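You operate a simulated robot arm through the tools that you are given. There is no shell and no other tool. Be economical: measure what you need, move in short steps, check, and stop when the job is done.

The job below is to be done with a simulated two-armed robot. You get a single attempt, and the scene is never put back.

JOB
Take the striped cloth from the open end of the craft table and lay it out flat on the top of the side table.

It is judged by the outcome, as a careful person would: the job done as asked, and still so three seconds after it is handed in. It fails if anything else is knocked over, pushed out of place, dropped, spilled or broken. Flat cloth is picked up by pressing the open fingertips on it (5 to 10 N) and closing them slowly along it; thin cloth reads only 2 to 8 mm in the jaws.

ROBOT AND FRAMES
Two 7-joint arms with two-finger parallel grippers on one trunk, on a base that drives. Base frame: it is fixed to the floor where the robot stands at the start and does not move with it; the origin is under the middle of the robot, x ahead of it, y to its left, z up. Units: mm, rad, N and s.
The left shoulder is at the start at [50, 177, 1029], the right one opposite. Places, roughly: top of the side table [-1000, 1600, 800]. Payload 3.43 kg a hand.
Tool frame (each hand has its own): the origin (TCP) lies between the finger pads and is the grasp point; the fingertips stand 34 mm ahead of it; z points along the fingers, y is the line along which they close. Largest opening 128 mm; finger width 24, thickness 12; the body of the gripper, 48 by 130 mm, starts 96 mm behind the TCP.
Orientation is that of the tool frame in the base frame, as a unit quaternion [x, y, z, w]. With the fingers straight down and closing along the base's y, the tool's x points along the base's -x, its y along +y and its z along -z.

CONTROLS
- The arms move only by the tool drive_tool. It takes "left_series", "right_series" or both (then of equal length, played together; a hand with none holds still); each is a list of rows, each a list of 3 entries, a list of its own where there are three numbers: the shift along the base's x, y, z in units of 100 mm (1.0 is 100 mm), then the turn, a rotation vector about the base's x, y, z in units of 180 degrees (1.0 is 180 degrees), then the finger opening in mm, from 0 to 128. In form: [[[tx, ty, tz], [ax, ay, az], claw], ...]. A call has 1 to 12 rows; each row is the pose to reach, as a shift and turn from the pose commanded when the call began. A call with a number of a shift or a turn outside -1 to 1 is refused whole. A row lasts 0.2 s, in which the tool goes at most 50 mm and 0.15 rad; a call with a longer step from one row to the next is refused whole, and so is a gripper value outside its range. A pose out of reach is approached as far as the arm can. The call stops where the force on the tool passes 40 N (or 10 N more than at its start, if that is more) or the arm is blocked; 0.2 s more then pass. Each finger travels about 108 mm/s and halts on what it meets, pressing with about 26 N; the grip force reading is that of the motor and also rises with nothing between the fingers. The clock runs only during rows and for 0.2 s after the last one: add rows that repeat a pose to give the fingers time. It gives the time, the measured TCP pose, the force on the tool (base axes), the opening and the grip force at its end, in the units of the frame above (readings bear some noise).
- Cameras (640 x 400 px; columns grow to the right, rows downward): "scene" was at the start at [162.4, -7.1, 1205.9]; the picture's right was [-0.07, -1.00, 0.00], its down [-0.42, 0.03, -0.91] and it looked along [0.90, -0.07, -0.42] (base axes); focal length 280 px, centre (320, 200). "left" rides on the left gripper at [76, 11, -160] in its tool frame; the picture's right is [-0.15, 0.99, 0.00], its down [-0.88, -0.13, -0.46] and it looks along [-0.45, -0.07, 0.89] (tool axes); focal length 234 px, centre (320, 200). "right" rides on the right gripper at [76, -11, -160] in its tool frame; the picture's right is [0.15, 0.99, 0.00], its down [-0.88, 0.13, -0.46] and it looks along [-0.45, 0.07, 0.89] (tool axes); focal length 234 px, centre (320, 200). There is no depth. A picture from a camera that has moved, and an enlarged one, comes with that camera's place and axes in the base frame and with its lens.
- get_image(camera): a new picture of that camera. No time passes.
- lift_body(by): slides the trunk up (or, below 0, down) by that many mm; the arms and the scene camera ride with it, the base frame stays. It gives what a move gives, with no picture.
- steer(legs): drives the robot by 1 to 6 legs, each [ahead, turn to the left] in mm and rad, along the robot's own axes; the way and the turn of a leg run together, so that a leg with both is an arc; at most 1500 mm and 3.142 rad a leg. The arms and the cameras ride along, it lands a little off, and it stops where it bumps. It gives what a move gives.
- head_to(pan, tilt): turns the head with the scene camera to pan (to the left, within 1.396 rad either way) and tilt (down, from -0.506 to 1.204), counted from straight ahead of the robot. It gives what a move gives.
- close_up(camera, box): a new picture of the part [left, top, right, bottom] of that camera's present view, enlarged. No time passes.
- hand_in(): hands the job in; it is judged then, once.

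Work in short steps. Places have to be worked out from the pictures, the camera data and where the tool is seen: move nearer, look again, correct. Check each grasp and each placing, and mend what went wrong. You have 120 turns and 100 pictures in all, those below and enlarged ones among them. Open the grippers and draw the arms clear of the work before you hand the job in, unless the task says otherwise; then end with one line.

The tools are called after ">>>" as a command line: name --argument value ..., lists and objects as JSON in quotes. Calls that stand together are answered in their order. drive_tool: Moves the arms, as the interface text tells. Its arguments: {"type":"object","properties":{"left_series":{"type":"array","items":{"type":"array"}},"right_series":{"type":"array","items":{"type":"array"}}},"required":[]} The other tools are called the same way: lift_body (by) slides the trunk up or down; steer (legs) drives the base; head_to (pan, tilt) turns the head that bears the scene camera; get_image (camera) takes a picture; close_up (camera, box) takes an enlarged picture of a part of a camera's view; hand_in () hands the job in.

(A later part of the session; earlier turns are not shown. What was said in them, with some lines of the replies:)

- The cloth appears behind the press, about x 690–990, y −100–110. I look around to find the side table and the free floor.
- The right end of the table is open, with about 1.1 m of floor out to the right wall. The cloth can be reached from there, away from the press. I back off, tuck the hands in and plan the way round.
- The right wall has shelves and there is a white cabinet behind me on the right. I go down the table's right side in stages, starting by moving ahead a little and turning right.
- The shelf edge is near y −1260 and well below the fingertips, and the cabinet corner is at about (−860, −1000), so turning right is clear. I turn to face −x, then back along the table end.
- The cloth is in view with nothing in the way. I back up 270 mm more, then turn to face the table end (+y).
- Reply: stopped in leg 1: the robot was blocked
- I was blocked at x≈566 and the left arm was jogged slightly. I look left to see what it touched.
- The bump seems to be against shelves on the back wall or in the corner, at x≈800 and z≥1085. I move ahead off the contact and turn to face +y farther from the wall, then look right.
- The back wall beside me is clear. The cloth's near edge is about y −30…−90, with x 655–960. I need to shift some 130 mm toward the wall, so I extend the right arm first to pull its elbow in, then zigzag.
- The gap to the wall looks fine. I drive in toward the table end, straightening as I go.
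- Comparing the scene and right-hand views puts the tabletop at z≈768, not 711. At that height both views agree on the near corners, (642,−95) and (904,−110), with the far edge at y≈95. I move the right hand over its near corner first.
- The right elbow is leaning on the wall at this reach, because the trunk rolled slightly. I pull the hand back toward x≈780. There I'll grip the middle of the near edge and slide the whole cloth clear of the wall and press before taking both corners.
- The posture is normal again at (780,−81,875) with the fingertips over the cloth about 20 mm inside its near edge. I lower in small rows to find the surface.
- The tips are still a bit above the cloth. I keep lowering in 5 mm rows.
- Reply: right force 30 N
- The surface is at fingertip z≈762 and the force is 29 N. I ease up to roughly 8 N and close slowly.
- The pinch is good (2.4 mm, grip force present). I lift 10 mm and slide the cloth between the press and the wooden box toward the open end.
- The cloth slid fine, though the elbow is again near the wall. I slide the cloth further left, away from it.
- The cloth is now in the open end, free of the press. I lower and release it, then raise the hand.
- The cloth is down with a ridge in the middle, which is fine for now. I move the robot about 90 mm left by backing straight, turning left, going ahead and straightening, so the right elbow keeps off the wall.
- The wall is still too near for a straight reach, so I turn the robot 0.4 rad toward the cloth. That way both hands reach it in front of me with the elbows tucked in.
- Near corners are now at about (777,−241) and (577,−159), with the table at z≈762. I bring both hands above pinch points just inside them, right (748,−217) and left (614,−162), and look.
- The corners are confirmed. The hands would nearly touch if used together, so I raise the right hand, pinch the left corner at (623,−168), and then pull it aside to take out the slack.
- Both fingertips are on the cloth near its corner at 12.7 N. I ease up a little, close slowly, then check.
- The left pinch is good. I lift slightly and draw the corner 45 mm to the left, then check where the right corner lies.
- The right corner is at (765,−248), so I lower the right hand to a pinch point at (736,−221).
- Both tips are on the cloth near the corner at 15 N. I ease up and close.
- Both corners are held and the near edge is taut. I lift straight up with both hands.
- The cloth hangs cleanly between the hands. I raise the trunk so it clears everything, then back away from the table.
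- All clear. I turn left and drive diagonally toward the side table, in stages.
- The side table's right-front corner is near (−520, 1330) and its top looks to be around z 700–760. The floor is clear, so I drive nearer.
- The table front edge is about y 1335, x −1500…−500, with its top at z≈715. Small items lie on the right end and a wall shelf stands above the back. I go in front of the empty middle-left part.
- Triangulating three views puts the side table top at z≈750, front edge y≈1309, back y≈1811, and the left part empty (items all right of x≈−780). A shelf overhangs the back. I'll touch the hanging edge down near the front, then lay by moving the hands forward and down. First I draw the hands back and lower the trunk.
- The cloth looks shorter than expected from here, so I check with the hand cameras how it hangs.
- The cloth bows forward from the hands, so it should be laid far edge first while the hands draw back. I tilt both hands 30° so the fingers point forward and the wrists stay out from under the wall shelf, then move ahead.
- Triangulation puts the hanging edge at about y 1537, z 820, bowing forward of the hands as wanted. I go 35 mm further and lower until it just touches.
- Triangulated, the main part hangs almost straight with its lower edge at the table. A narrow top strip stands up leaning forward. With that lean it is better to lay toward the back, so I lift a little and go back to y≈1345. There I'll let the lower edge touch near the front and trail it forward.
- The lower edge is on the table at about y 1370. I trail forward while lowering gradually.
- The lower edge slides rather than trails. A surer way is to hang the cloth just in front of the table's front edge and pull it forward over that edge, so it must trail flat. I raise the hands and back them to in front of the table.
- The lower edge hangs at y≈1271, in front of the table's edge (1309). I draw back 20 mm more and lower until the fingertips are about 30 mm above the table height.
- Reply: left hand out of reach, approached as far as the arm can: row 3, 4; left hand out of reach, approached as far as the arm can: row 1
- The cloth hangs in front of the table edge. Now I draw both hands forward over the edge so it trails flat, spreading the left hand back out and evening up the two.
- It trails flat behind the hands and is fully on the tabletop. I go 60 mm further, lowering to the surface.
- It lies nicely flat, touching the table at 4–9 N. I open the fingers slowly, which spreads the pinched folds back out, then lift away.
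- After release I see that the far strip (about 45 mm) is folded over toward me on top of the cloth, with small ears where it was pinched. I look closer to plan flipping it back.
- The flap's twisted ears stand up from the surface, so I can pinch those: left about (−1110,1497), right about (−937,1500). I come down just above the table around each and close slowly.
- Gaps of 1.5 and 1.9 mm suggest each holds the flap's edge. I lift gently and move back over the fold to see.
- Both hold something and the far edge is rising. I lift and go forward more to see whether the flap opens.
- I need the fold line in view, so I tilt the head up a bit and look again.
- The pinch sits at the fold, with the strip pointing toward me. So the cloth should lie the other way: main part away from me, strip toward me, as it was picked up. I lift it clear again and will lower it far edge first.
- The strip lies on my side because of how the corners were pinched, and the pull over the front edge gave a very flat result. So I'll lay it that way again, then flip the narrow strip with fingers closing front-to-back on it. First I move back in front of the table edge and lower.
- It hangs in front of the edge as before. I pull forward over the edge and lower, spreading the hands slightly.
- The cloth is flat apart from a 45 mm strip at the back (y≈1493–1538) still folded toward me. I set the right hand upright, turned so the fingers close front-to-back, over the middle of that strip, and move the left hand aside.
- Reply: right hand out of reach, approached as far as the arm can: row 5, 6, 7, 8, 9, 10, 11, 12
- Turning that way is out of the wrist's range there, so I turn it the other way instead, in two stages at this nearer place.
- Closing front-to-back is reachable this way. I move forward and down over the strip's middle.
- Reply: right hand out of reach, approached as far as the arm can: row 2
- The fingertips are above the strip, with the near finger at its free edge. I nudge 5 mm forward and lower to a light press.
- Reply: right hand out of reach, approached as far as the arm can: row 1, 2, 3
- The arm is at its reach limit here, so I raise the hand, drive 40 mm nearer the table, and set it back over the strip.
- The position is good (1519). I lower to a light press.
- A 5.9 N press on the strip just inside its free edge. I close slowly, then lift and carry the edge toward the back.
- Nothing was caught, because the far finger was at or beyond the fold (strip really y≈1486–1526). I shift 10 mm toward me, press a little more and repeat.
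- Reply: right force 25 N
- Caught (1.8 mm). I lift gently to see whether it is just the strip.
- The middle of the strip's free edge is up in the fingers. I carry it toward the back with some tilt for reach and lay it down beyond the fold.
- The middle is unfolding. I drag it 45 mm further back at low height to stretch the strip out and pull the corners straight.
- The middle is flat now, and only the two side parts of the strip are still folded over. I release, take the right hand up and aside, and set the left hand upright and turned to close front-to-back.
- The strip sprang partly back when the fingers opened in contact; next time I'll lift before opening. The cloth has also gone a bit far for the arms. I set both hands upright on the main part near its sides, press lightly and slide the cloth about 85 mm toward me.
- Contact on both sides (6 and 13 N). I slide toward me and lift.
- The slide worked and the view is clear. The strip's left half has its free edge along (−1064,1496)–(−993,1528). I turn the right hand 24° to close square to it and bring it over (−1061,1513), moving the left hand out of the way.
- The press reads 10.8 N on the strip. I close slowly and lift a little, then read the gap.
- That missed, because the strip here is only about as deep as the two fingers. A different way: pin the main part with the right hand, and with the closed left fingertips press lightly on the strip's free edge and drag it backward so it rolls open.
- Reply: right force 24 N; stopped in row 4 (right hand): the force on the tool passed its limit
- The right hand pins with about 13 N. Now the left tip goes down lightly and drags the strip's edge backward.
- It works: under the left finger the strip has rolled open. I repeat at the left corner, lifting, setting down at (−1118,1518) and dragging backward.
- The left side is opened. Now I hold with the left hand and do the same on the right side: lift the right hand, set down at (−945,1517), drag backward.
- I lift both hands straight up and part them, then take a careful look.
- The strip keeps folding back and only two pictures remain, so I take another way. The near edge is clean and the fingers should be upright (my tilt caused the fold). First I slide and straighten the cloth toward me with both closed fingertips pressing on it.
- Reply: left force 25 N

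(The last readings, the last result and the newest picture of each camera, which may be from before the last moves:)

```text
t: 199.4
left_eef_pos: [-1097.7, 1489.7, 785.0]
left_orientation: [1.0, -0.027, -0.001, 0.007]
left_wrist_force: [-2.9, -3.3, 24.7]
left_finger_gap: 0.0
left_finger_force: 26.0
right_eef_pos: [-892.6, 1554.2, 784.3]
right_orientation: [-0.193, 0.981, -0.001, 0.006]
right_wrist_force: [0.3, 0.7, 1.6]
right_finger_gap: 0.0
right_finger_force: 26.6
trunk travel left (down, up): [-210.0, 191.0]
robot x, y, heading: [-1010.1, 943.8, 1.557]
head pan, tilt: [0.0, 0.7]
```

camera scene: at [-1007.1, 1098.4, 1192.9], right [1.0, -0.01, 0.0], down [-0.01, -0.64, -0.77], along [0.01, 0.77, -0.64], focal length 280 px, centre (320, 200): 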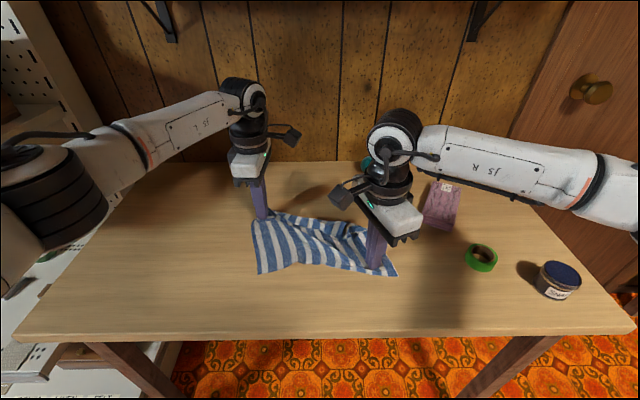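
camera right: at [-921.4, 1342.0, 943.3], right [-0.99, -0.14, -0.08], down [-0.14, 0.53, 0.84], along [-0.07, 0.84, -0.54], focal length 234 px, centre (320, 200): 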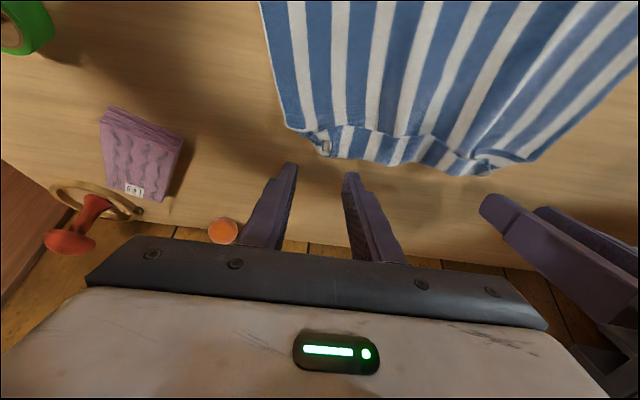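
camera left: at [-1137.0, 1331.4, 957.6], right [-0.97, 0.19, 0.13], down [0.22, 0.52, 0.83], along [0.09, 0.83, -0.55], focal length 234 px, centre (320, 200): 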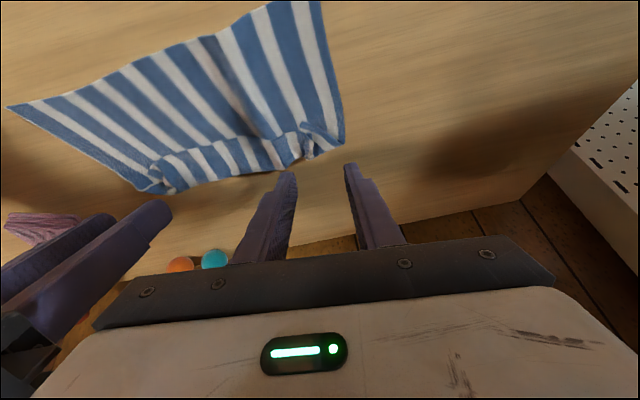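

I balance the pressure and slide, moving the right side more than the left to straighten it.

>>> drive_tool --left_series '[[[0, 0, 0.035], [0, 0, 0], 0], [[-0.02, -0.06, 0.035], [0, 0, 0], 0], [[-0.04, -0.12, 0.035], [0, 0, 0], 0], [[-0.06, -0.18, 0.035], [0, 0, 0], 0], [[-0.08, -0.24, 0.035], [0, 0, 0], 0], [[-0.1, -0.3, 0.035], [0, 0, 0], 0], [[-0.11, -0.34, 0.035], [0, 0, 0], 0]]' --right_series '[[[0, 0, -0.04], [0, 0, 0], 0], [[0.02, -0.16, -0.04], [0, 0, 0], 0], [[0.02, -0.33, -0.04], [0, 0, 0], 0], [[0.02, -0.5, -0.04], [0, 0, 0], 0], [[0.0, -0.67, -0.04], [0, 0, 0], 0], [[-0.02, -0.84, -0.04], [0, 0, 0], 0], [[-0.04, -0.97, -0.04], [0, 0, 0], 0]]'

>>> drive_tool --left_series '[[[-0.02, -0.06, 0], [0, 0, 0], 0], [[-0.03, -0.12, 0], [0, 0, 0], 0], [[-0.04, -0.16, 0], [0, 0, 0], 0], [[-0.04, -0.16, 0.3], [0, 0, 0], 0], [[-0.4, -0.16, 0.7], [0, 0, 0], 0], [[-0.8, -0.3, 0.9], [0, 0, 0], 0]]' --right_series '[[[-0.02, -0.15, 0], [0, 0, 0], 0], [[-0.03, -0.3, 0], [0, 0, 0], 0], [[-0.04, -0.46, 0], [0, 0, 0], 0], [[-0.04, -0.46, 0.3], [0, 0, 0], 0], [[0.3, -0.5, 0.7], [0, 0, 0], 0], [[0.7, -0.5, 0.9], [0, 0, 0], 0]]'

```text
t: 201.0
left_eef_pos: [-1109.3, 1455.8, 785.6]
left_orientation: [1.0, -0.027, -0.003, 0.01]
left_wrist_force: [0.4, 1.8, 6.7]
left_finger_gap: 0.2
left_finger_force: 25.9
right_eef_pos: [-896.0, 1458.8, 785.5]
right_orientation: [-0.192, 0.981, 0.004, 0.007]
right_wrist_force: [2.4, 7.7, 34.3]
right_finger_gap: 0.0
right_finger_force: 25.9
trunk travel left (down, up): [-210.0, 191.0]
robot x, y, heading: [-1009.1, 948.7, 1.556]
head pan, tilt: [0.0, 0.7]
```

```text
refused: row 5 steps farther than a row can; nothing moved
```

>>> drive_tool --left_series '[[[-0.02, -0.06, 0], [0, 0, 0], 0], [[-0.03, -0.12, 0], [0, 0, 0], 0], [[-0.04, -0.16, 0], [0, 0, 0], 0], [[-0.04, -0.16, 0.3], [0, 0, 0], 0], [[-0.3, -0.16, 0.65], [0, 0, 0], 0], [[-0.6, -0.2, 0.9], [0, 0, 0], 0], [[-0.95, -0.3, 0.9], [0, 0, 0], 0]]' --right_series '[[[-0.02, -0.15, 0.03], [0, 0, 0], 0], [[-0.03, -0.3, 0.04], [0, 0, 0], 0], [[-0.04, -0.46, 0.04], [0, 0, 0], 0], [[-0.04, -0.46, 0.3], [0, 0, 0], 0], [[0.2, -0.5, 0.65], [0, 0, 0], 0], [[0.5, -0.5, 0.9], [0, 0, 0], 0], [[0.8, -0.5, 0.9], [0, 0, 0], 0]]'

>>> drive_tool --left_series '[[[0, 0, 0], [0, 0, -0.044], 40], [[0, 0, 0], [0, 0, -0.088], 40], [[0, 0, 0], [0, 0, -0.132], 40], [[0, 0, 0], [0, 0, -0.176], 40], [[0, 0, 0], [0, 0, -0.22], 40], [[0, 0, 0], [0, 0, -0.264], 40], [[0, 0, 0], [0, 0, -0.308], 40], [[0, 0, 0], [0, 0, -0.352], 40], [[0, 0, 0], [0, 0, -0.396], 40], [[0, 0, 0], [0, 0, -0.44], 40], [[0, 0, 0], [0, 0, -0.483], 40]]' --right_series '[[[0, 0, 0], [0, 0, 0.044], 40], [[0, 0, 0], [0, 0, 0.088], 40], [[0, 0, 0], [0, 0, 0.132], 40], [[0, 0, 0], [0, 0, 0.176], 40], [[0, 0, 0], [0, 0, 0.22], 40], [[0, 0, 0], [0, 0, 0.264], 40], [[0, 0, 0], [0, 0, 0.308], 40], [[0, 0, 0], [0, 0, 0.352], 40], [[0, 0, 0], [0, 0, 0.377], 40], [[0, 0, 0], [0, 0, 0.377], 40], [[0, 0, 0], [0, 0, 0.377], 40]]'

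>>> close_up --camera "scene" --box '[200, 180, 440, 330]'

```text
t: 202.6
left_eef_pos: [-1201.5, 1426.5, 875.7]
left_orientation: [1.0, -0.027, -0.002, 0.012]
left_wrist_force: [0.5, -0.6, -0.4]
left_finger_gap: 0.1
left_finger_force: 26.2
right_eef_pos: [-817.2, 1410.3, 868.3]
right_orientation: [-0.193, 0.981, -0.003, 0.007]
right_wrist_force: [-0.4, 0.4, 0.4]
right_finger_gap: 0.1
right_finger_force: 26.2
trunk travel left (down, up): [-210.0, 191.0]
robot x, y, heading: [-1011.2, 948.7, 1.557]
head pan, tilt: [0.0, 0.7]
```

```text
t: 205.0
left_eef_pos: [-1202.4, 1426.9, 874.2]
left_orientation: [-0.706, 0.709, 0.009, -0.008]
left_wrist_force: [-0.5, -0.2, 0.4]
left_finger_gap: 39.8
left_finger_force: 0.0
right_eef_pos: [-815.4, 1408.3, 869.3]
right_orientation: [0.708, -0.707, -0.003, -0.006]
right_wrist_force: [0.2, -0.5, -0.1]
right_finger_gap: 39.8
right_finger_force: 0.1
trunk travel left (down, up): [-210.0, 191.0]
robot x, y, heading: [-1010.8, 948.0, 1.556]
head pan, tilt: [0.0, 0.7]
```

```text
2.67 times, centred on (320, 255) of scene
camera zoom: at [-1007.2, 1101.2, 1192.3], right [1.0, -0.01, 0.0], down [-0.01, -0.64, -0.76], along [0.01, 0.76, -0.64], focal length 747 px, centre (320, 53)
```

zoom: 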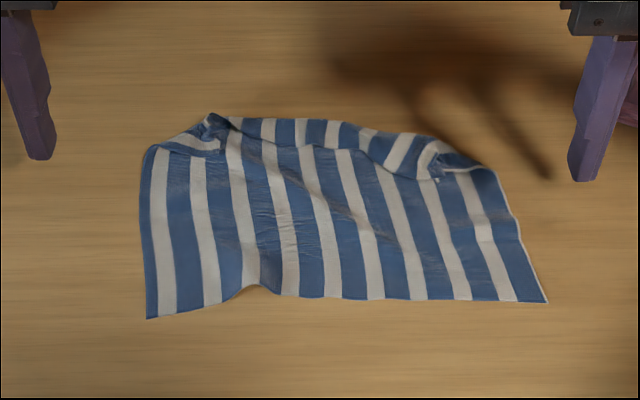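

The cloth lies straight again, with clean near corners at (−1116,1361) and (−855,1370). I bring both upright hands over pinch points just inside that near edge and lower to contact.

>>> drive_tool --left_series '[[[0.35, -0.15, 0], [0, 0, 0], 40], [[0.7, -0.3, -0.1], [0, 0, 0], 40], [[1.0, -0.45, -0.25], [0, 0, 0], 40], [[1.0, -0.5, -0.5], [0, 0, 0], 40]]' --right_series '[[[-0.25, -0.1, 0], [0, 0, 0], 40], [[-0.5, -0.2, -0.1], [0, 0, 0], 40], [[-0.72, -0.25, -0.3], [0, 0, 0], 40], [[-0.72, -0.25, -0.5], [0, 0, 0], 40]]'

>>> drive_tool --left_series '[[[0.18, 0, -0.15], [0, 0, 0], 40], [[0.18, 0, -0.32], [0, 0, 0], 40], [[0.18, 0, -0.38], [0, 0, 0], 40], [[0.18, 0, -0.41], [0, 0, 0], 40]]' --right_series '[[[0, 0, -0.15], [0, 0, 0], 40], [[0, 0, -0.28], [0, 0, 0], 40], [[0, 0, -0.34], [0, 0, 0], 40], [[0, 0, -0.37], [0, 0, 0], 40]]'

```text
t: 206.0
left_eef_pos: [-1102.1, 1375.8, 824.3]
left_orientation: [0.707, -0.707, -0.008, 0.007]
left_wrist_force: [0.2, -0.1, 0.6]
left_finger_gap: 39.8
left_finger_force: 0.1
right_eef_pos: [-889.5, 1383.1, 818.5]
right_orientation: [0.708, -0.706, -0.002, -0.007]
right_wrist_force: [0.7, -0.4, -0.5]
right_finger_gap: 39.8
right_finger_force: 0.0
trunk travel left (down, up): [-210.0, 191.0]
robot x, y, heading: [-1010.6, 944.8, 1.554]
head pan, tilt: [0.0, 0.7]
```

```text
t: 207.0
left_eef_pos: [-1085.1, 1376.3, 785.0]
left_orientation: [-0.707, 0.707, 0.01, -0.005]
left_wrist_force: [0.1, 2.1, 5.3]
left_finger_gap: 40.1
left_finger_force: 0.0
right_eef_pos: [-888.8, 1383.8, 784.7]
right_orientation: [0.708, -0.706, -0.005, -0.008]
right_wrist_force: [3.2, -1.7, 20.4]
right_finger_gap: 39.0
right_finger_force: 0.0
trunk travel left (down, up): [-210.0, 191.0]
robot x, y, heading: [-1008.2, 947.0, 1.559]
head pan, tilt: [0.0, 0.7]
```

Contact at 5 and 20 N. I even these out to about 8 N and close both slowly.

>>> drive_tool --left_series '[[[0, 0, -0.01], [0, 0, 0], 38], [[0, 0, -0.01], [0, 0, 0], 34], [[0, 0, -0.01], [0, 0, 0], 30], [[0, 0, -0.01], [0, 0, 0], 26], [[0, 0, -0.01], [0, 0, 0], 22], [[0, 0, -0.01], [0, 0, 0], 18], [[0, 0, -0.01], [0, 0, 0], 14], [[0, 0, -0.01], [0, 0, 0], 10], [[0, 0, -0.01], [0, 0, 0], 6], [[0, 0, -0.01], [0, 0, 0], 2], [[0, 0, -0.01], [0, 0, 0], 0], [[0, 0, -0.01], [0, 0, 0], 0]]' --right_series '[[[0, 0, 0.03], [0, 0, 0], 38], [[0, 0, 0.03], [0, 0, 0], 34], [[0, 0, 0.03], [0, 0, 0], 30], [[0, 0, 0.03], [0, 0, 0], 26], [[0, 0, 0.03], [0, 0, 0], 22], [[0, 0, 0.03], [0, 0, 0], 18], [[0, 0, 0.03], [0, 0, 0], 14], [[0, 0, 0.03], [0, 0, 0], 10], [[0, 0, 0.03], [0, 0, 0], 6], [[0, 0, 0.03], [0, 0, 0], 2], [[0, 0, 0.03], [0, 0, 0], 0], [[0, 0, 0.03], [0, 0, 0], 0]]'

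```text
t: 209.6
left_eef_pos: [-1083.7, 1376.5, 785.9]
left_orientation: [-0.707, 0.707, 0.01, -0.004]
left_wrist_force: [9.1, -0.8, 27.1]
left_finger_gap: 6.9
left_finger_force: 26.4
right_eef_pos: [-888.6, 1381.9, 785.5]
right_orientation: [0.708, -0.707, -0.003, -0.006]
right_wrist_force: [-5.5, 1.0, 1.0]
right_finger_gap: 2.1
right_finger_force: 25.8
trunk travel left (down, up): [-210.0, 191.0]
robot x, y, heading: [-1010.5, 946.6, 1.552]
head pan, tilt: [0.0, 0.7]
```

Both hold (2.1 mm, and 6.9 mm with the extra ridge). I lift it off so the folded strip at the bottom can fall open, with a few small shakes.

>>> drive_tool --left_series '[[[0.05, 0, 0.25], [0, 0, 0], 0], [[0.05, 0, 0.5], [0, 0, 0], 0], [[0.05, 0, 0.75], [0, 0, 0], 0], [[0.05, 0, 1.0], [0, 0, 0], 0]]' --right_series '[[[0, 0, 0.25], [0, 0, 0], 0], [[0, 0, 0.5], [0, 0, 0], 0], [[0, 0, 0.75], [0, 0, 0], 0], [[0, 0, 1.0], [0, 0, 0], 0]]'

>>> drive_tool --left_series '[[[0, 0, 0.4], [0, 0, 0], 0], [[0, 0, 0.8], [0, 0, 0], 0], [[0, 0, 1.0], [0, 0, 0], 0], [[0, 0, 0.6], [0, 0, 0], 0], [[0, 0, 1.0], [0, 0, 0], 0], [[0, -0.35, 1.0], [0, 0, 0], 0], [[0, 0.05, 1.0], [0, 0, 0], 0], [[0, -0.35, 1.0], [0, 0, 0], 0], [[0, 0.05, 1.0], [0, 0, 0], 0], [[0, 0.05, 0.6], [0, 0, 0], 0], [[0, 0.05, 1.0], [0, 0, 0], 0], [[0, 0.05, 1.0], [0, 0, 0], 0]]' --right_series '[[[0, 0, 0.4], [0, 0, 0], 0], [[0, 0, 0.8], [0, 0, 0], 0], [[0, 0, 1.0], [0, 0, 0], 0], [[0, 0, 0.6], [0, 0, 0], 0], [[0, 0, 1.0], [0, 0, 0], 0], [[0, -0.35, 1.0], [0, 0, 0], 0], [[0, 0.05, 1.0], [0, 0, 0], 0], [[0, -0.35, 1.0], [0, 0, 0], 0], [[0, 0.05, 1.0], [0, 0, 0], 0], [[0, 0.05, 0.6], [0, 0, 0], 0], [[0, 0.05, 1.0], [0, 0, 0], 0], [[0, 0.05, 1.0], [0, 0, 0], 0]]'

```text
t: 210.6
left_eef_pos: [-1080.5, 1377.0, 882.8]
left_orientation: [0.707, -0.707, -0.01, 0.008]
left_wrist_force: [1.2, 0.3, -0.5]
left_finger_gap: 2.3
left_finger_force: 25.6
right_eef_pos: [-888.9, 1381.3, 884.6]
right_orientation: [0.708, -0.706, -0.002, -0.007]
right_wrist_force: [-2.1, -0.5, 0.4]
right_finger_gap: 2.0
right_finger_force: 26.0
trunk travel left (down, up): [-210.0, 191.0]
robot x, y, heading: [-1008.7, 942.8, 1.55]
head pan, tilt: [0.0, 0.7]
```

```text
t: 213.2
left_eef_pos: [-1080.1, 1381.7, 984.8]
left_orientation: [-0.706, 0.708, 0.009, -0.007]
left_wrist_force: [1.8, 0.0, 0.4]
left_finger_gap: 2.2
left_finger_force: 26.4
right_eef_pos: [-889.0, 1386.3, 985.2]
right_orientation: [0.708, -0.706, -0.002, -0.007]
right_wrist_force: [-1.6, 0.5, -0.1]
right_finger_gap: 1.9
right_finger_force: 25.8
trunk travel left (down, up): [-210.0, 191.0]
robot x, y, heading: [-1011.9, 947.3, 1.554]
head pan, tilt: [0.0, 0.7]
```

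Both still hold. I raise a bit more with another shake, go forward to y≈1430, then lower: forward at low height, then back while settling, so the main part lies away from me.

>>> drive_tool --left_series '[[[0, 0, 0.4], [0, 0, 0], 0], [[0, 0, 0.75], [0, 0, 0], 0], [[0, 0, 0.35], [0, 0, 0], 0], [[0, 0, 0.75], [0, 0, 0], 0], [[0, -0.4, 0.75], [0, 0, 0], 0], [[0, 0, 0.75], [0, 0, 0], 0], [[0, 0.3, 0.6], [0, 0, 0], 0], [[0, 0.48, 0.4], [0, 0, 0], 0], [[0, 0.48, 0.4], [0, 0, 0], 0], [[0, 0.48, 0.4], [0, 0, 0], 0]]' --right_series '[[[0, 0, 0.4], [0, 0, 0], 0], [[0, 0, 0.75], [0, 0, 0], 0], [[0, 0, 0.35], [0, 0, 0], 0], [[0, 0, 0.75], [0, 0, 0], 0], [[0, -0.4, 0.75], [0, 0, 0], 0], [[0, 0, 0.75], [0, 0, 0], 0], [[0, 0.3, 0.6], [0, 0, 0], 0], [[0, 0.44, 0.4], [0, 0, 0], 0], [[0, 0.44, 0.4], [0, 0, 0], 0], [[0, 0.44, 0.4], [0, 0, 0], 0]]'

>>> drive_tool --left_series '[[[0, 0, -0.25], [0, 0, 0], 0], [[0, 0, -0.5], [0, 0, 0], 0], [[0, 0, -0.75], [0, 0, 0], 0], [[0, 0.02, -1.0], [0, 0, 0], 0]]' --right_series '[[[0, 0, -0.25], [0, 0, 0], 0], [[0, 0, -0.5], [0, 0, 0], 0], [[0, 0, -0.75], [0, 0, 0], 0], [[0, 0.02, -1.0], [0, 0, 0], 0]]'

>>> drive_tool --left_series '[[[0, 0.15, -0.2], [0, 0, 0], 0], [[0, 0.35, -0.4], [0, 0, 0], 0], [[0, 0.5, -0.6], [0, 0, 0], 0], [[0, 0.55, -0.75], [0, 0, 0], 0], [[0, 0.55, -0.85], [0, 0, 0], 0]]' --right_series '[[[0, 0.15, -0.2], [0, 0, 0], 0], [[0, 0.35, -0.4], [0, 0, 0], 0], [[0, 0.5, -0.6], [0, 0, 0], 0], [[0, 0.55, -0.75], [0, 0, 0], 0], [[0, 0.55, -0.85], [0, 0, 0], 0]]'

```text
t: 215.4
left_eef_pos: [-1079.2, 1429.6, 1020.5]
left_orientation: [0.707, -0.707, -0.009, 0.007]
left_wrist_force: [2.7, -0.6, 0.5]
left_finger_gap: 2.2
left_finger_force: 25.9
right_eef_pos: [-888.0, 1430.6, 1026.2]
right_orientation: [0.708, -0.706, -0.002, -0.007]
right_wrist_force: [-3.0, 0.3, 0.2]
right_finger_gap: 2.2
right_finger_force: 25.8
trunk travel left (down, up): [-210.0, 191.0]
robot x, y, heading: [-1011.1, 947.1, 1.554]
head pan, tilt: [0.0, 0.7]
```

```text
t: 216.4
left_eef_pos: [-1079.1, 1432.0, 921.6]
left_orientation: [-0.707, 0.707, 0.009, -0.007]
left_wrist_force: [2.2, 0.0, -0.4]
left_finger_gap: 1.9
left_finger_force: 25.5
right_eef_pos: [-887.4, 1433.7, 923.6]
right_orientation: [0.708, -0.706, -0.002, -0.006]
right_wrist_force: [-1.8, -0.2, 0.2]
right_finger_gap: 2.1
right_finger_force: 26.2
trunk travel left (down, up): [-210.0, 191.0]
robot x, y, heading: [-1009.7, 944.2, 1.555]
head pan, tilt: [0.0, 0.7]
```

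```text
t: 217.6
left_eef_pos: [-1079.5, 1487.7, 836.9]
left_orientation: [0.707, -0.707, -0.01, 0.007]
left_wrist_force: [0.7, -0.1, 0.2]
left_finger_gap: 2.1
left_finger_force: 26.5
right_eef_pos: [-888.2, 1489.8, 841.7]
right_orientation: [0.708, -0.706, -0.002, -0.007]
right_wrist_force: [-2.0, -0.4, 0.3]
right_finger_gap: 1.8
right_finger_force: 25.9
trunk travel left (down, up): [-210.0, 191.0]
robot x, y, heading: [-1006.9, 946.0, 1.558]
head pan, tilt: [0.0, 0.7]
```

I'm not sure how the lower edge lies after that forward step, so I redo it in the cleaner order. I lift free at y≈1440 with upright fingers, where it bows forward by itself, touch down, then draw back and down together.

>>> drive_tool --left_series '[[[0, -0.1, 0.4], [0, 0, 0], 0], [[0, -0.3, 0.8], [0, 0, 0], 0], [[0, -0.48, 1.0], [0, 0, 0], 0]]' --right_series '[[[0, -0.1, 0.4], [0, 0, 0], 0], [[0, -0.3, 0.8], [0, 0, 0], 0], [[0, -0.5, 1.0], [0, 0, 0], 0]]'

>>> drive_tool --left_series '[[[0, 0, 0.4], [0, 0, 0], 0], [[0, 0, 0.8], [0, 0, 0], 0], [[0, 0, 0.9], [0, 0, 0], 0], [[0, 0, 0.9], [0, 0, 0], 0], [[0, 0, 0.9], [0, 0, 0], 0], [[0, 0, 0.9], [0, 0, 0], 0], [[0, 0, 0.7], [0, 0, 0], 0], [[0, 0, 0.5], [0, 0, 0], 0], [[0, 0, 0.3], [0, 0, 0], 0], [[0, 0, 0.1], [0, 0, 0], 0], [[0, 0, 0.08], [0, 0, 0], 0]]' --right_series '[[[0, 0, 0.4], [0, 0, 0], 0], [[0, 0, 0.8], [0, 0, 0], 0], [[0, 0, 0.9], [0, 0, 0], 0], [[0, 0, 0.9], [0, 0, 0], 0], [[0, 0, 0.9], [0, 0, 0], 0], [[0, 0, 0.9], [0, 0, 0], 0], [[0, 0, 0.7], [0, 0, 0], 0], [[0, 0, 0.5], [0, 0, 0], 0], [[0, 0, 0.3], [0, 0, 0], 0], [[0, 0, 0.1], [0, 0, 0], 0], [[0, 0, 0.06], [0, 0, 0], 0]]'

>>> drive_tool --left_series '[[[0, -0.1, -0.12], [0, 0, 0], 0], [[0, -0.25, -0.25], [0, 0, 0], 0], [[0, -0.4, -0.4], [0, 0, 0], 0], [[0, -0.55, -0.6], [0, 0, 0], 0], [[0, -0.7, -0.8], [0, 0, 0], 0], [[0, -0.8, -1.0], [0, 0, 0], 0]]' --right_series '[[[0, -0.1, -0.12], [0, 0, 0], 0], [[0, -0.25, -0.25], [0, 0, 0], 0], [[0, -0.4, -0.4], [0, 0, 0], 0], [[0, -0.55, -0.6], [0, 0, 0], 0], [[0, -0.7, -0.8], [0, 0, 0], 0], [[0, -0.8, -1.0], [0, 0, 0], 0]]'

>>> drive_tool --left_series '[[[0, -0.07, -0.2], [0, 0, 0], 0], [[0, -0.12, -0.38], [0, 0, 0], 0], [[0, -0.15, -0.5], [0, 0, 0], 0], [[0, -0.16, -0.53], [0, 0, 0], 0]]' --right_series '[[[0, -0.07, -0.2], [0, 0, 0], 0], [[0, -0.12, -0.38], [0, 0, 0], 0], [[0, -0.15, -0.5], [0, 0, 0], 0], [[0, -0.16, -0.53], [0, 0, 0], 0]]'

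```text
t: 218.4
left_eef_pos: [-1079.6, 1437.8, 937.4]
left_orientation: [0.707, -0.707, -0.009, 0.007]
left_wrist_force: [2.6, 0.6, 0.5]
left_finger_gap: 2.3
left_finger_force: 25.8
right_eef_pos: [-888.1, 1435.9, 939.4]
right_orientation: [0.708, -0.706, -0.002, -0.007]
right_wrist_force: [-3.0, 0.3, -0.2]
right_finger_gap: 2.3
right_finger_force: 26.3
trunk travel left (down, up): [-210.0, 191.0]
robot x, y, heading: [-1009.3, 949.5, 1.559]
head pan, tilt: [0.0, 0.7]
```

```text
t: 220.8
left_eef_pos: [-1079.1, 1439.0, 944.5]
left_orientation: [0.707, -0.707, -0.009, 0.006]
left_wrist_force: [1.5, 0.3, 0.1]
left_finger_gap: 2.2
left_finger_force: 26.1
right_eef_pos: [-889.0, 1439.3, 945.6]
right_orientation: [0.708, -0.706, -0.001, -0.007]
right_wrist_force: [-2.5, -0.8, -0.3]
right_finger_gap: 2.1
right_finger_force: 25.6
trunk travel left (down, up): [-210.0, 191.0]
robot x, y, heading: [-1012.9, 946.0, 1.557]
head pan, tilt: [0.0, 0.7]
```

```text
t: 222.2
left_eef_pos: [-1080.7, 1358.8, 843.9]
left_orientation: [-0.706, 0.708, 0.01, -0.007]
left_wrist_force: [2.8, 0.3, -0.8]
left_finger_gap: 2.3
left_finger_force: 25.5
right_eef_pos: [-888.2, 1358.2, 846.8]
right_orientation: [-0.707, 0.707, 0.002, 0.007]
right_wrist_force: [-3.4, 0.2, -0.6]
right_finger_gap: 1.9
right_finger_force: 25.7
trunk travel left (down, up): [-210.0, 191.0]
robot x, y, heading: [-1009.2, 944.9, 1.557]
head pan, tilt: [0.0, 0.7]
```

```text
t: 223.2
left_eef_pos: [-1080.0, 1341.7, 791.7]
left_orientation: [0.707, -0.707, -0.009, 0.007]
left_wrist_force: [3.7, -0.9, -0.4]
left_finger_gap: 2.1
left_finger_force: 26.2
right_eef_pos: [-886.8, 1342.4, 794.6]
right_orientation: [0.708, -0.706, -0.002, -0.007]
right_wrist_force: [-3.4, 0.4, 0.7]
right_finger_gap: 2.1
right_finger_force: 26.3
trunk travel left (down, up): [-210.0, 191.0]
robot x, y, heading: [-1007.7, 949.7, 1.554]
head pan, tilt: [0.0, 0.7]
```

I use the remaining picture now, while both hands still hold the near edge, to check how the main part lies.

>>> close_up --camera "scene" --box '[180, 140, 460, 315]'

```text
2.29 times, centred on (320, 228) of scene
camera zoom: at [-1007.2, 1101.2, 1192.3], right [1.0, -0.01, 0.0], down [-0.01, -0.64, -0.76], along [0.01, 0.76, -0.64], focal length 640 px, centre (320, 137)
```

zoom: 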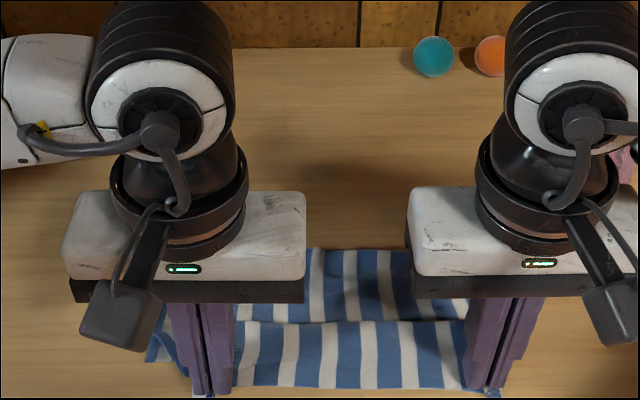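

The view shows the far part flat and opened out, but slack standing as a wave near my hands (near edge y≈1341, far edge ≈1470). I back the robot 50 mm so both hands draw the cloth taut evenly, then release it, opening slowly.

>>> steer --legs '[[-52, 0]]'

>>> drive_tool --left_series '[[[-0.03, 0, -0.02], [0, 0, 0], 0], [[-0.03, 0, -0.04], [0, 0, 0], 4], [[-0.03, 0, -0.04], [0, 0, 0], 10], [[-0.03, 0, -0.04], [0, 0, 0], 16], [[-0.03, 0, -0.04], [0, 0, 0], 22], [[-0.03, 0, -0.04], [0, 0, 0], 30], [[-0.03, 0, -0.04], [0, 0, 0], 40], [[-0.03, 0, 0.1], [0, 0, 0], 44], [[-0.03, 0, 0.4], [0, 0, 0], 44], [[-0.03, 0, 0.8], [0, 0, 0], 44]]' --right_series '[[[0.03, 0, -0.03], [0, 0, 0], 0], [[0.03, 0, -0.06], [0, 0, 0], 4], [[0.03, 0, -0.06], [0, 0, 0], 10], [[0.03, 0, -0.06], [0, 0, 0], 16], [[0.03, 0, -0.06], [0, 0, 0], 22], [[0.03, 0, -0.06], [0, 0, 0], 30], [[0.03, 0, -0.06], [0, 0, 0], 40], [[0.03, 0, 0.1], [0, 0, 0], 44], [[0.03, 0, 0.4], [0, 0, 0], 44], [[0.03, 0, 0.8], [0, 0, 0], 44]]'

```text
t: 224.1
left_eef_pos: [-1080.0, 1289.7, 791.4]
left_orientation: [0.707, -0.707, -0.01, 0.006]
left_wrist_force: [3.3, 0.8, 0.6]
left_finger_gap: 2.2
left_finger_force: 26.0
right_eef_pos: [-888.2, 1291.7, 793.3]
right_orientation: [0.708, -0.707, -0.002, -0.007]
right_wrist_force: [-4.4, -0.2, 0.0]
right_finger_gap: 2.0
right_finger_force: 26.0
trunk travel left (down, up): [-210.0, 191.0]
robot x, y, heading: [-1010.5, 891.4, 1.553]
head pan, tilt: [0.0, 0.7]
```

```text
t: 226.3
left_eef_pos: [-1084.8, 1288.7, 871.1]
left_orientation: [-0.707, 0.708, 0.01, -0.008]
left_wrist_force: [-0.1, 0.0, -0.4]
left_finger_gap: 43.9
left_finger_force: 0.0
right_eef_pos: [-885.8, 1290.9, 873.7]
right_orientation: [0.707, -0.707, -0.002, -0.007]
right_wrist_force: [-0.4, -0.2, -0.6]
right_finger_gap: 43.8
right_finger_force: 0.0
trunk travel left (down, up): [-210.0, 191.0]
robot x, y, heading: [-1010.7, 896.3, 1.55]
head pan, tilt: [0.0, 0.7]
```

Released. I try for one more look.

>>> get_image --camera "scene"

```text
refused: no pictures are left
```

No pictures are left, so I work by measured positions. The cloth's near part overhangs the front edge slightly (near edge ~1275). I set the closed fingertips on the main part at y≈1389 and slide it back onto the table.

>>> drive_tool --left_series '[[[0, 0.35, 0], [0, 0, 0], 20], [[0, 0.7, 0], [0, 0, 0], 0], [[0, 1.0, 0], [0, 0, 0], 0], [[0, 1.0, -0.35], [0, 0, 0], 0], [[0, 1.0, -0.7], [0, 0, 0], 0], [[0, 1.0, -0.83], [0, 0, 0], 0], [[0, 1.0, -0.87], [0, 0, 0], 0]]' --right_series '[[[0, 0.35, 0], [0, 0, 0], 20], [[0, 0.7, 0], [0, 0, 0], 0], [[0, 1.0, 0], [0, 0, 0], 0], [[0, 1.0, -0.35], [0, 0, 0], 0], [[0, 1.0, -0.7], [0, 0, 0], 0], [[0, 1.0, -0.85], [0, 0, 0], 0], [[0, 1.0, -0.89], [0, 0, 0], 0]]'

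```text
t: 227.9
left_eef_pos: [-1084.1, 1390.1, 786.0]
left_orientation: [0.707, -0.707, -0.009, 0.006]
left_wrist_force: [-0.6, 0.3, 8.5]
left_finger_gap: 0.0
left_finger_force: 26.2
right_eef_pos: [-884.8, 1389.2, 786.2]
right_orientation: [0.707, -0.707, -0.003, -0.007]
right_wrist_force: [1.2, 0.4, 1.1]
right_finger_gap: 0.0
right_finger_force: 26.6
trunk travel left (down, up): [-210.0, 191.0]
robot x, y, heading: [-1009.8, 898.1, 1.56]
head pan, tilt: [0.0, 0.7]
```

Left 8.5 N, right 1.1 N. I bring the right one down a touch and slide both 85 mm backward together.

>>> drive_tool --left_series '[[[0, 0, -0.01], [0, 0, 0], 0], [[0, 0.1, -0.01], [0, 0, 0], 0], [[0, 0.2, -0.01], [0, 0, 0], 0], [[0, 0.3, -0.01], [0, 0, 0], 0], [[0, 0.4, -0.01], [0, 0, 0], 0], [[0, 0.5, -0.01], [0, 0, 0], 0], [[0, 0.6, -0.01], [0, 0, 0], 0], [[0, 0.7, -0.01], [0, 0, 0], 0], [[0, 0.78, -0.01], [0, 0, 0], 0], [[0, 0.85, -0.01], [0, 0, 0], 0]]' --right_series '[[[0, 0, -0.04], [0, 0, 0], 0], [[0, 0.1, -0.04], [0, 0, 0], 0], [[0, 0.2, -0.04], [0, 0, 0], 0], [[0, 0.3, -0.04], [0, 0, 0], 0], [[0, 0.4, -0.04], [0, 0, 0], 0], [[0, 0.5, -0.04], [0, 0, 0], 0], [[0, 0.6, -0.04], [0, 0, 0], 0], [[0, 0.7, -0.04], [0, 0, 0], 0], [[0, 0.78, -0.04], [0, 0, 0], 0], [[0, 0.85, -0.04], [0, 0, 0], 0]]'

```text
t: 230.1
left_eef_pos: [-1084.6, 1474.8, 786.0]
left_orientation: [-0.707, 0.707, 0.011, -0.006]
left_wrist_force: [0.2, 0.2, 1.2]
left_finger_gap: 0.0
left_finger_force: 25.9
right_eef_pos: [-884.3, 1476.3, 784.4]
right_orientation: [0.708, -0.706, -0.005, -0.009]
right_wrist_force: [-0.2, -7.8, 32.7]
right_finger_gap: 0.1
right_finger_force: 26.3
trunk travel left (down, up): [-210.0, 191.0]
robot x, y, heading: [-1012.3, 896.3, 1.557]
head pan, tilt: [0.0, 0.7]
```

The cloth should now be wholly on the table (near edge ≈1360). I lift straight off and check by feel. A light pinch on the bare table near the front edge should find nothing.

>>> drive_tool --left_series '[[[0, 0, 0.2], [0, 0, 0], 0], [[0, 0, 0.5], [0, 0, 0], 20], [[0, -0.35, 0.6], [0, 0, 0], 30], [[0, -0.7, 0.6], [0, 0, 0], 30], [[0, -1.0, 0.6], [0, 0, 0], 30]]' --right_series '[[[0, 0, 0.2], [0, 0, 0], 0], [[0, 0, 0.5], [0, 0, 0], 20], [[0, -0.35, 0.6], [0, 0, 0], 30], [[0, -0.7, 0.6], [0, 0, 0], 30], [[0, -1.0, 0.6], [0, 0, 0], 30]]'

>>> drive_tool --left_series '[[[0, -0.3, 0], [0, 0, 0], 30], [[0, -0.52, 0], [0, 0, 0], 30], [[0, -0.52, -0.3], [0, 0, 0], 30], [[0, -0.52, -0.57], [0, 0, 0], 30], [[0, -0.52, -0.6], [0, 0, 0], 30], [[0, -0.52, -0.6], [0, 0, 0], 22], [[0, -0.52, -0.6], [0, 0, 0], 15], [[0, -0.52, -0.6], [0, 0, 0], 8], [[0, -0.52, -0.6], [0, 0, 0], 0], [[0, -0.52, -0.6], [0, 0, 0], 0]]' --right_series '[[[0, -0.3, 0], [0, 0, 0], 30], [[0, -0.52, 0], [0, 0, 0], 30], [[0, -0.52, -0.3], [0, 0, 0], 30], [[0, -0.52, -0.54], [0, 0, 0], 30], [[0, -0.52, -0.57], [0, 0, 0], 30], [[0, -0.52, -0.57], [0, 0, 0], 22], [[0, -0.52, -0.57], [0, 0, 0], 15], [[0, -0.52, -0.57], [0, 0, 0], 8], [[0, -0.52, -0.57], [0, 0, 0], 0], [[0, -0.52, -0.57], [0, 0, 0], 0]]'

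```text
t: 231.3
left_eef_pos: [-1084.5, 1373.8, 842.8]
left_orientation: [0.707, -0.707, -0.009, 0.008]
left_wrist_force: [-0.2, 0.4, 0.1]
left_finger_gap: 30.0
left_finger_force: 0.2
right_eef_pos: [-884.6, 1377.2, 840.5]
right_orientation: [0.707, -0.707, -0.002, -0.007]
right_wrist_force: [-1.0, -0.2, 0.0]
right_finger_gap: 30.2
right_finger_force: 0.0
trunk travel left (down, up): [-210.0, 191.0]
robot x, y, heading: [-1006.7, 895.9, 1.56]
head pan, tilt: [0.0, 0.7]
```

```text
t: 233.5
left_eef_pos: [-1084.0, 1321.9, 783.1]
left_orientation: [0.707, -0.707, -0.009, 0.007]
left_wrist_force: [0.3, -0.1, 3.9]
left_finger_gap: 0.1
left_finger_force: 26.3
right_eef_pos: [-885.0, 1324.8, 784.0]
right_orientation: [0.708, -0.706, -0.002, -0.007]
right_wrist_force: [1.2, -0.3, 0.9]
right_finger_gap: 0.0
right_finger_force: 25.9
trunk travel left (down, up): [-210.0, 191.0]
robot x, y, heading: [-1009.0, 893.8, 1.557]
head pan, tilt: [0.0, 0.7]
```

No cloth at y 1311–1335 on either side, so it lies fully on the table. As a last smoothing touch I press lightly near the two front corners and draw them gently outward, then lift away.

>>> drive_tool --left_series '[[[0, 0, 0.3], [0, 0, 0], 0], [[-0.05, 0.3, 0.4], [0, 0, 0], 0], [[-0.13, 0.63, 0.4], [0, 0, 0], 0], [[-0.13, 0.63, 0.12], [0, 0, 0], 0], [[-0.13, 0.63, 0.0], [0, 0, 0], 0], [[-0.17, 0.63, 0.0], [0, 0, 0], 0], [[-0.21, 0.63, 0.0], [0, 0, 0], 0], [[-0.25, 0.63, 0.0], [0, 0, 0], 0]]' --right_series '[[[0, 0, 0.3], [0, 0, 0], 0], [[0.05, 0.3, 0.4], [0, 0, 0], 0], [[0.13, 0.6, 0.4], [0, 0, 0], 0], [[0.13, 0.6, 0.12], [0, 0, 0], 0], [[0.13, 0.6, 0.0], [0, 0, 0], 0], [[0.17, 0.6, 0.0], [0, 0, 0], 0], [[0.21, 0.6, 0.0], [0, 0, 0], 0], [[0.25, 0.6, 0.0], [0, 0, 0], 0]]'

>>> drive_tool --left_series '[[[0, 0, 0.2], [0, 0, 0], 0], [[0, 0, 0.6], [0, 0, 0], 0], [[0, 0, 1.0], [0, 0, 0], 40]]' --right_series '[[[0, 0, 0.2], [0, 0, 0], 0], [[0, 0, 0.6], [0, 0, 0], 0], [[0, 0, 1.0], [0, 0, 0], 40]]'

```text
t: 235.3
left_eef_pos: [-1109.4, 1386.5, 786.1]
left_orientation: [-0.706, 0.708, 0.01, -0.006]
left_wrist_force: [3.7, 1.0, 4.9]
left_finger_gap: 0.0
left_finger_force: 25.4
right_eef_pos: [-860.7, 1384.4, 785.2]
right_orientation: [0.708, -0.706, -0.003, -0.007]
right_wrist_force: [-5.7, 1.5, 8.4]
right_finger_gap: 0.1
right_finger_force: 25.7
trunk travel left (down, up): [-210.0, 191.0]
robot x, y, heading: [-1009.6, 894.0, 1.556]
head pan, tilt: [0.0, 0.7]
```

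```text
t: 236.1
left_eef_pos: [-1109.0, 1385.3, 884.3]
left_orientation: [0.707, -0.707, -0.009, 0.007]
left_wrist_force: [-0.4, 0.8, 0.4]
left_finger_gap: 39.6
left_finger_force: 0.0
right_eef_pos: [-860.7, 1385.6, 883.9]
right_orientation: [0.708, -0.706, -0.003, -0.007]
right_wrist_force: [-0.3, 0.5, -0.3]
right_finger_gap: 39.8
right_finger_force: 0.0
trunk travel left (down, up): [-210.0, 191.0]
robot x, y, heading: [-1010.2, 892.3, 1.559]
head pan, tilt: [0.0, 0.7]
```

Both felt the cloth come taut sideways (4–6 N). I do the same near the back corners.

>>> drive_tool --left_series '[[[0.05, 0.35, -0.2], [0, 0, 0], 0], [[0.1, 0.7, -0.4], [0, 0, 0], 0], [[0.1, 1.0, -0.5], [0, 0, 0], 0], [[0.1, 1.0, -0.8], [0, 0, 0], 0], [[0.1, 1.0, -0.97], [0, 0, 0], 0], [[0.1, 1.0, -1.0], [0, 0, 0], 0], [[0.06, 1.0, -1.0], [0, 0, 0], 0], [[0.02, 1.0, -1.0], [0, 0, 0], 0], [[-0.02, 1.0, -1.0], [0, 0, 0], 0]]' --right_series '[[[-0.05, 0.35, -0.2], [0, 0, 0], 0], [[-0.1, 0.7, -0.4], [0, 0, 0], 0], [[-0.1, 1.0, -0.5], [0, 0, 0], 0], [[-0.1, 1.0, -0.8], [0, 0, 0], 0], [[-0.1, 1.0, -0.97], [0, 0, 0], 0], [[-0.1, 1.0, -1.0], [0, 0, 0], 0], [[-0.06, 1.0, -1.0], [0, 0, 0], 0], [[-0.02, 1.0, -1.0], [0, 0, 0], 0], [[0.02, 1.0, -1.0], [0, 0, 0], 0]]'

>>> drive_tool --left_series '[[[0, 0, 0.2], [0, 0, 0], 0], [[0, 0, 0.6], [0, 0, 0], 40], [[0, -0.3, 0.9], [0, 0, 0], 60], [[0, -0.7, 1.0], [0, 0, 0], 60], [[0, -1.0, 1.0], [0, 0, 0], 60]]' --right_series '[[[0, 0, 0.2], [0, 0, 0], 0], [[0, 0, 0.6], [0, 0, 0], 40], [[0, -0.3, 0.9], [0, 0, 0], 60], [[0, -0.7, 1.0], [0, 0, 0], 60], [[0, -1.0, 1.0], [0, 0, 0], 60]]'

```text
t: 238.1
left_eef_pos: [-1110.7, 1486.2, 785.6]
left_orientation: [-0.707, 0.707, 0.01, -0.005]
left_wrist_force: [3.6, 0.6, 4.0]
left_finger_gap: 0.0
left_finger_force: 25.9
right_eef_pos: [-860.5, 1483.1, 786.3]
right_orientation: [0.708, -0.706, -0.003, -0.006]
right_wrist_force: [-7.1, 0.7, 7.7]
right_finger_gap: 0.0
right_finger_force: 26.8
trunk travel left (down, up): [-210.0, 191.0]
robot x, y, heading: [-1010.0, 893.1, 1.552]
head pan, tilt: [0.0, 0.7]
```

```text
t: 239.3
left_eef_pos: [-1112.9, 1385.9, 885.3]
left_orientation: [-0.707, 0.707, 0.01, -0.007]
left_wrist_force: [0.5, -1.0, 0.2]
left_finger_gap: 59.9
left_finger_force: 0.0
right_eef_pos: [-858.1, 1386.0, 885.5]
right_orientation: [0.708, -0.706, -0.002, -0.007]
right_wrist_force: [0.3, -0.2, -0.6]
right_finger_gap: 60.3
right_finger_force: 0.0
trunk travel left (down, up): [-210.0, 191.0]
robot x, y, heading: [-1007.4, 894.6, 1.56]
head pan, tilt: [0.0, 0.7]
```

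The back side came taut too. I draw back from the table with the grippers open and hand in.

>>> steer --legs '[[-250, 0]]'

>>> hand_in

```text
t: 241.2
left_eef_pos: [-1116.6, 1137.0, 884.0]
left_orientation: [0.708, -0.706, -0.009, 0.007]
left_wrist_force: [-0.4, 0.4, 0.2]
left_finger_gap: 60.3
left_finger_force: 0.0
right_eef_pos: [-863.2, 1138.0, 883.8]
right_orientation: [0.709, -0.705, -0.002, -0.006]
right_wrist_force: [-0.6, -0.2, -1.2]
right_finger_gap: 59.8
right_finger_force: 0.0
trunk travel left (down, up): [-210.0, 191.0]
robot x, y, heading: [-1016.9, 644.0, 1.562]
head pan, tilt: [0.0, 0.7]
```

```text
The job is handed in.
```

The striped cloth is on top of the side table and I handed the job in, but I ran out of pictures, so whether it lies fully flat was never seen. The last picture still showed a wave of slack. After it I drew the cloth taut, slid it back onto the table and smoothed it by feel only. On the way to the cloth, the robot bumped something at the shelf/wall end behind it and its right elbow leaned on the wall; I saw nothing disturbed, but could not see behind the robot.
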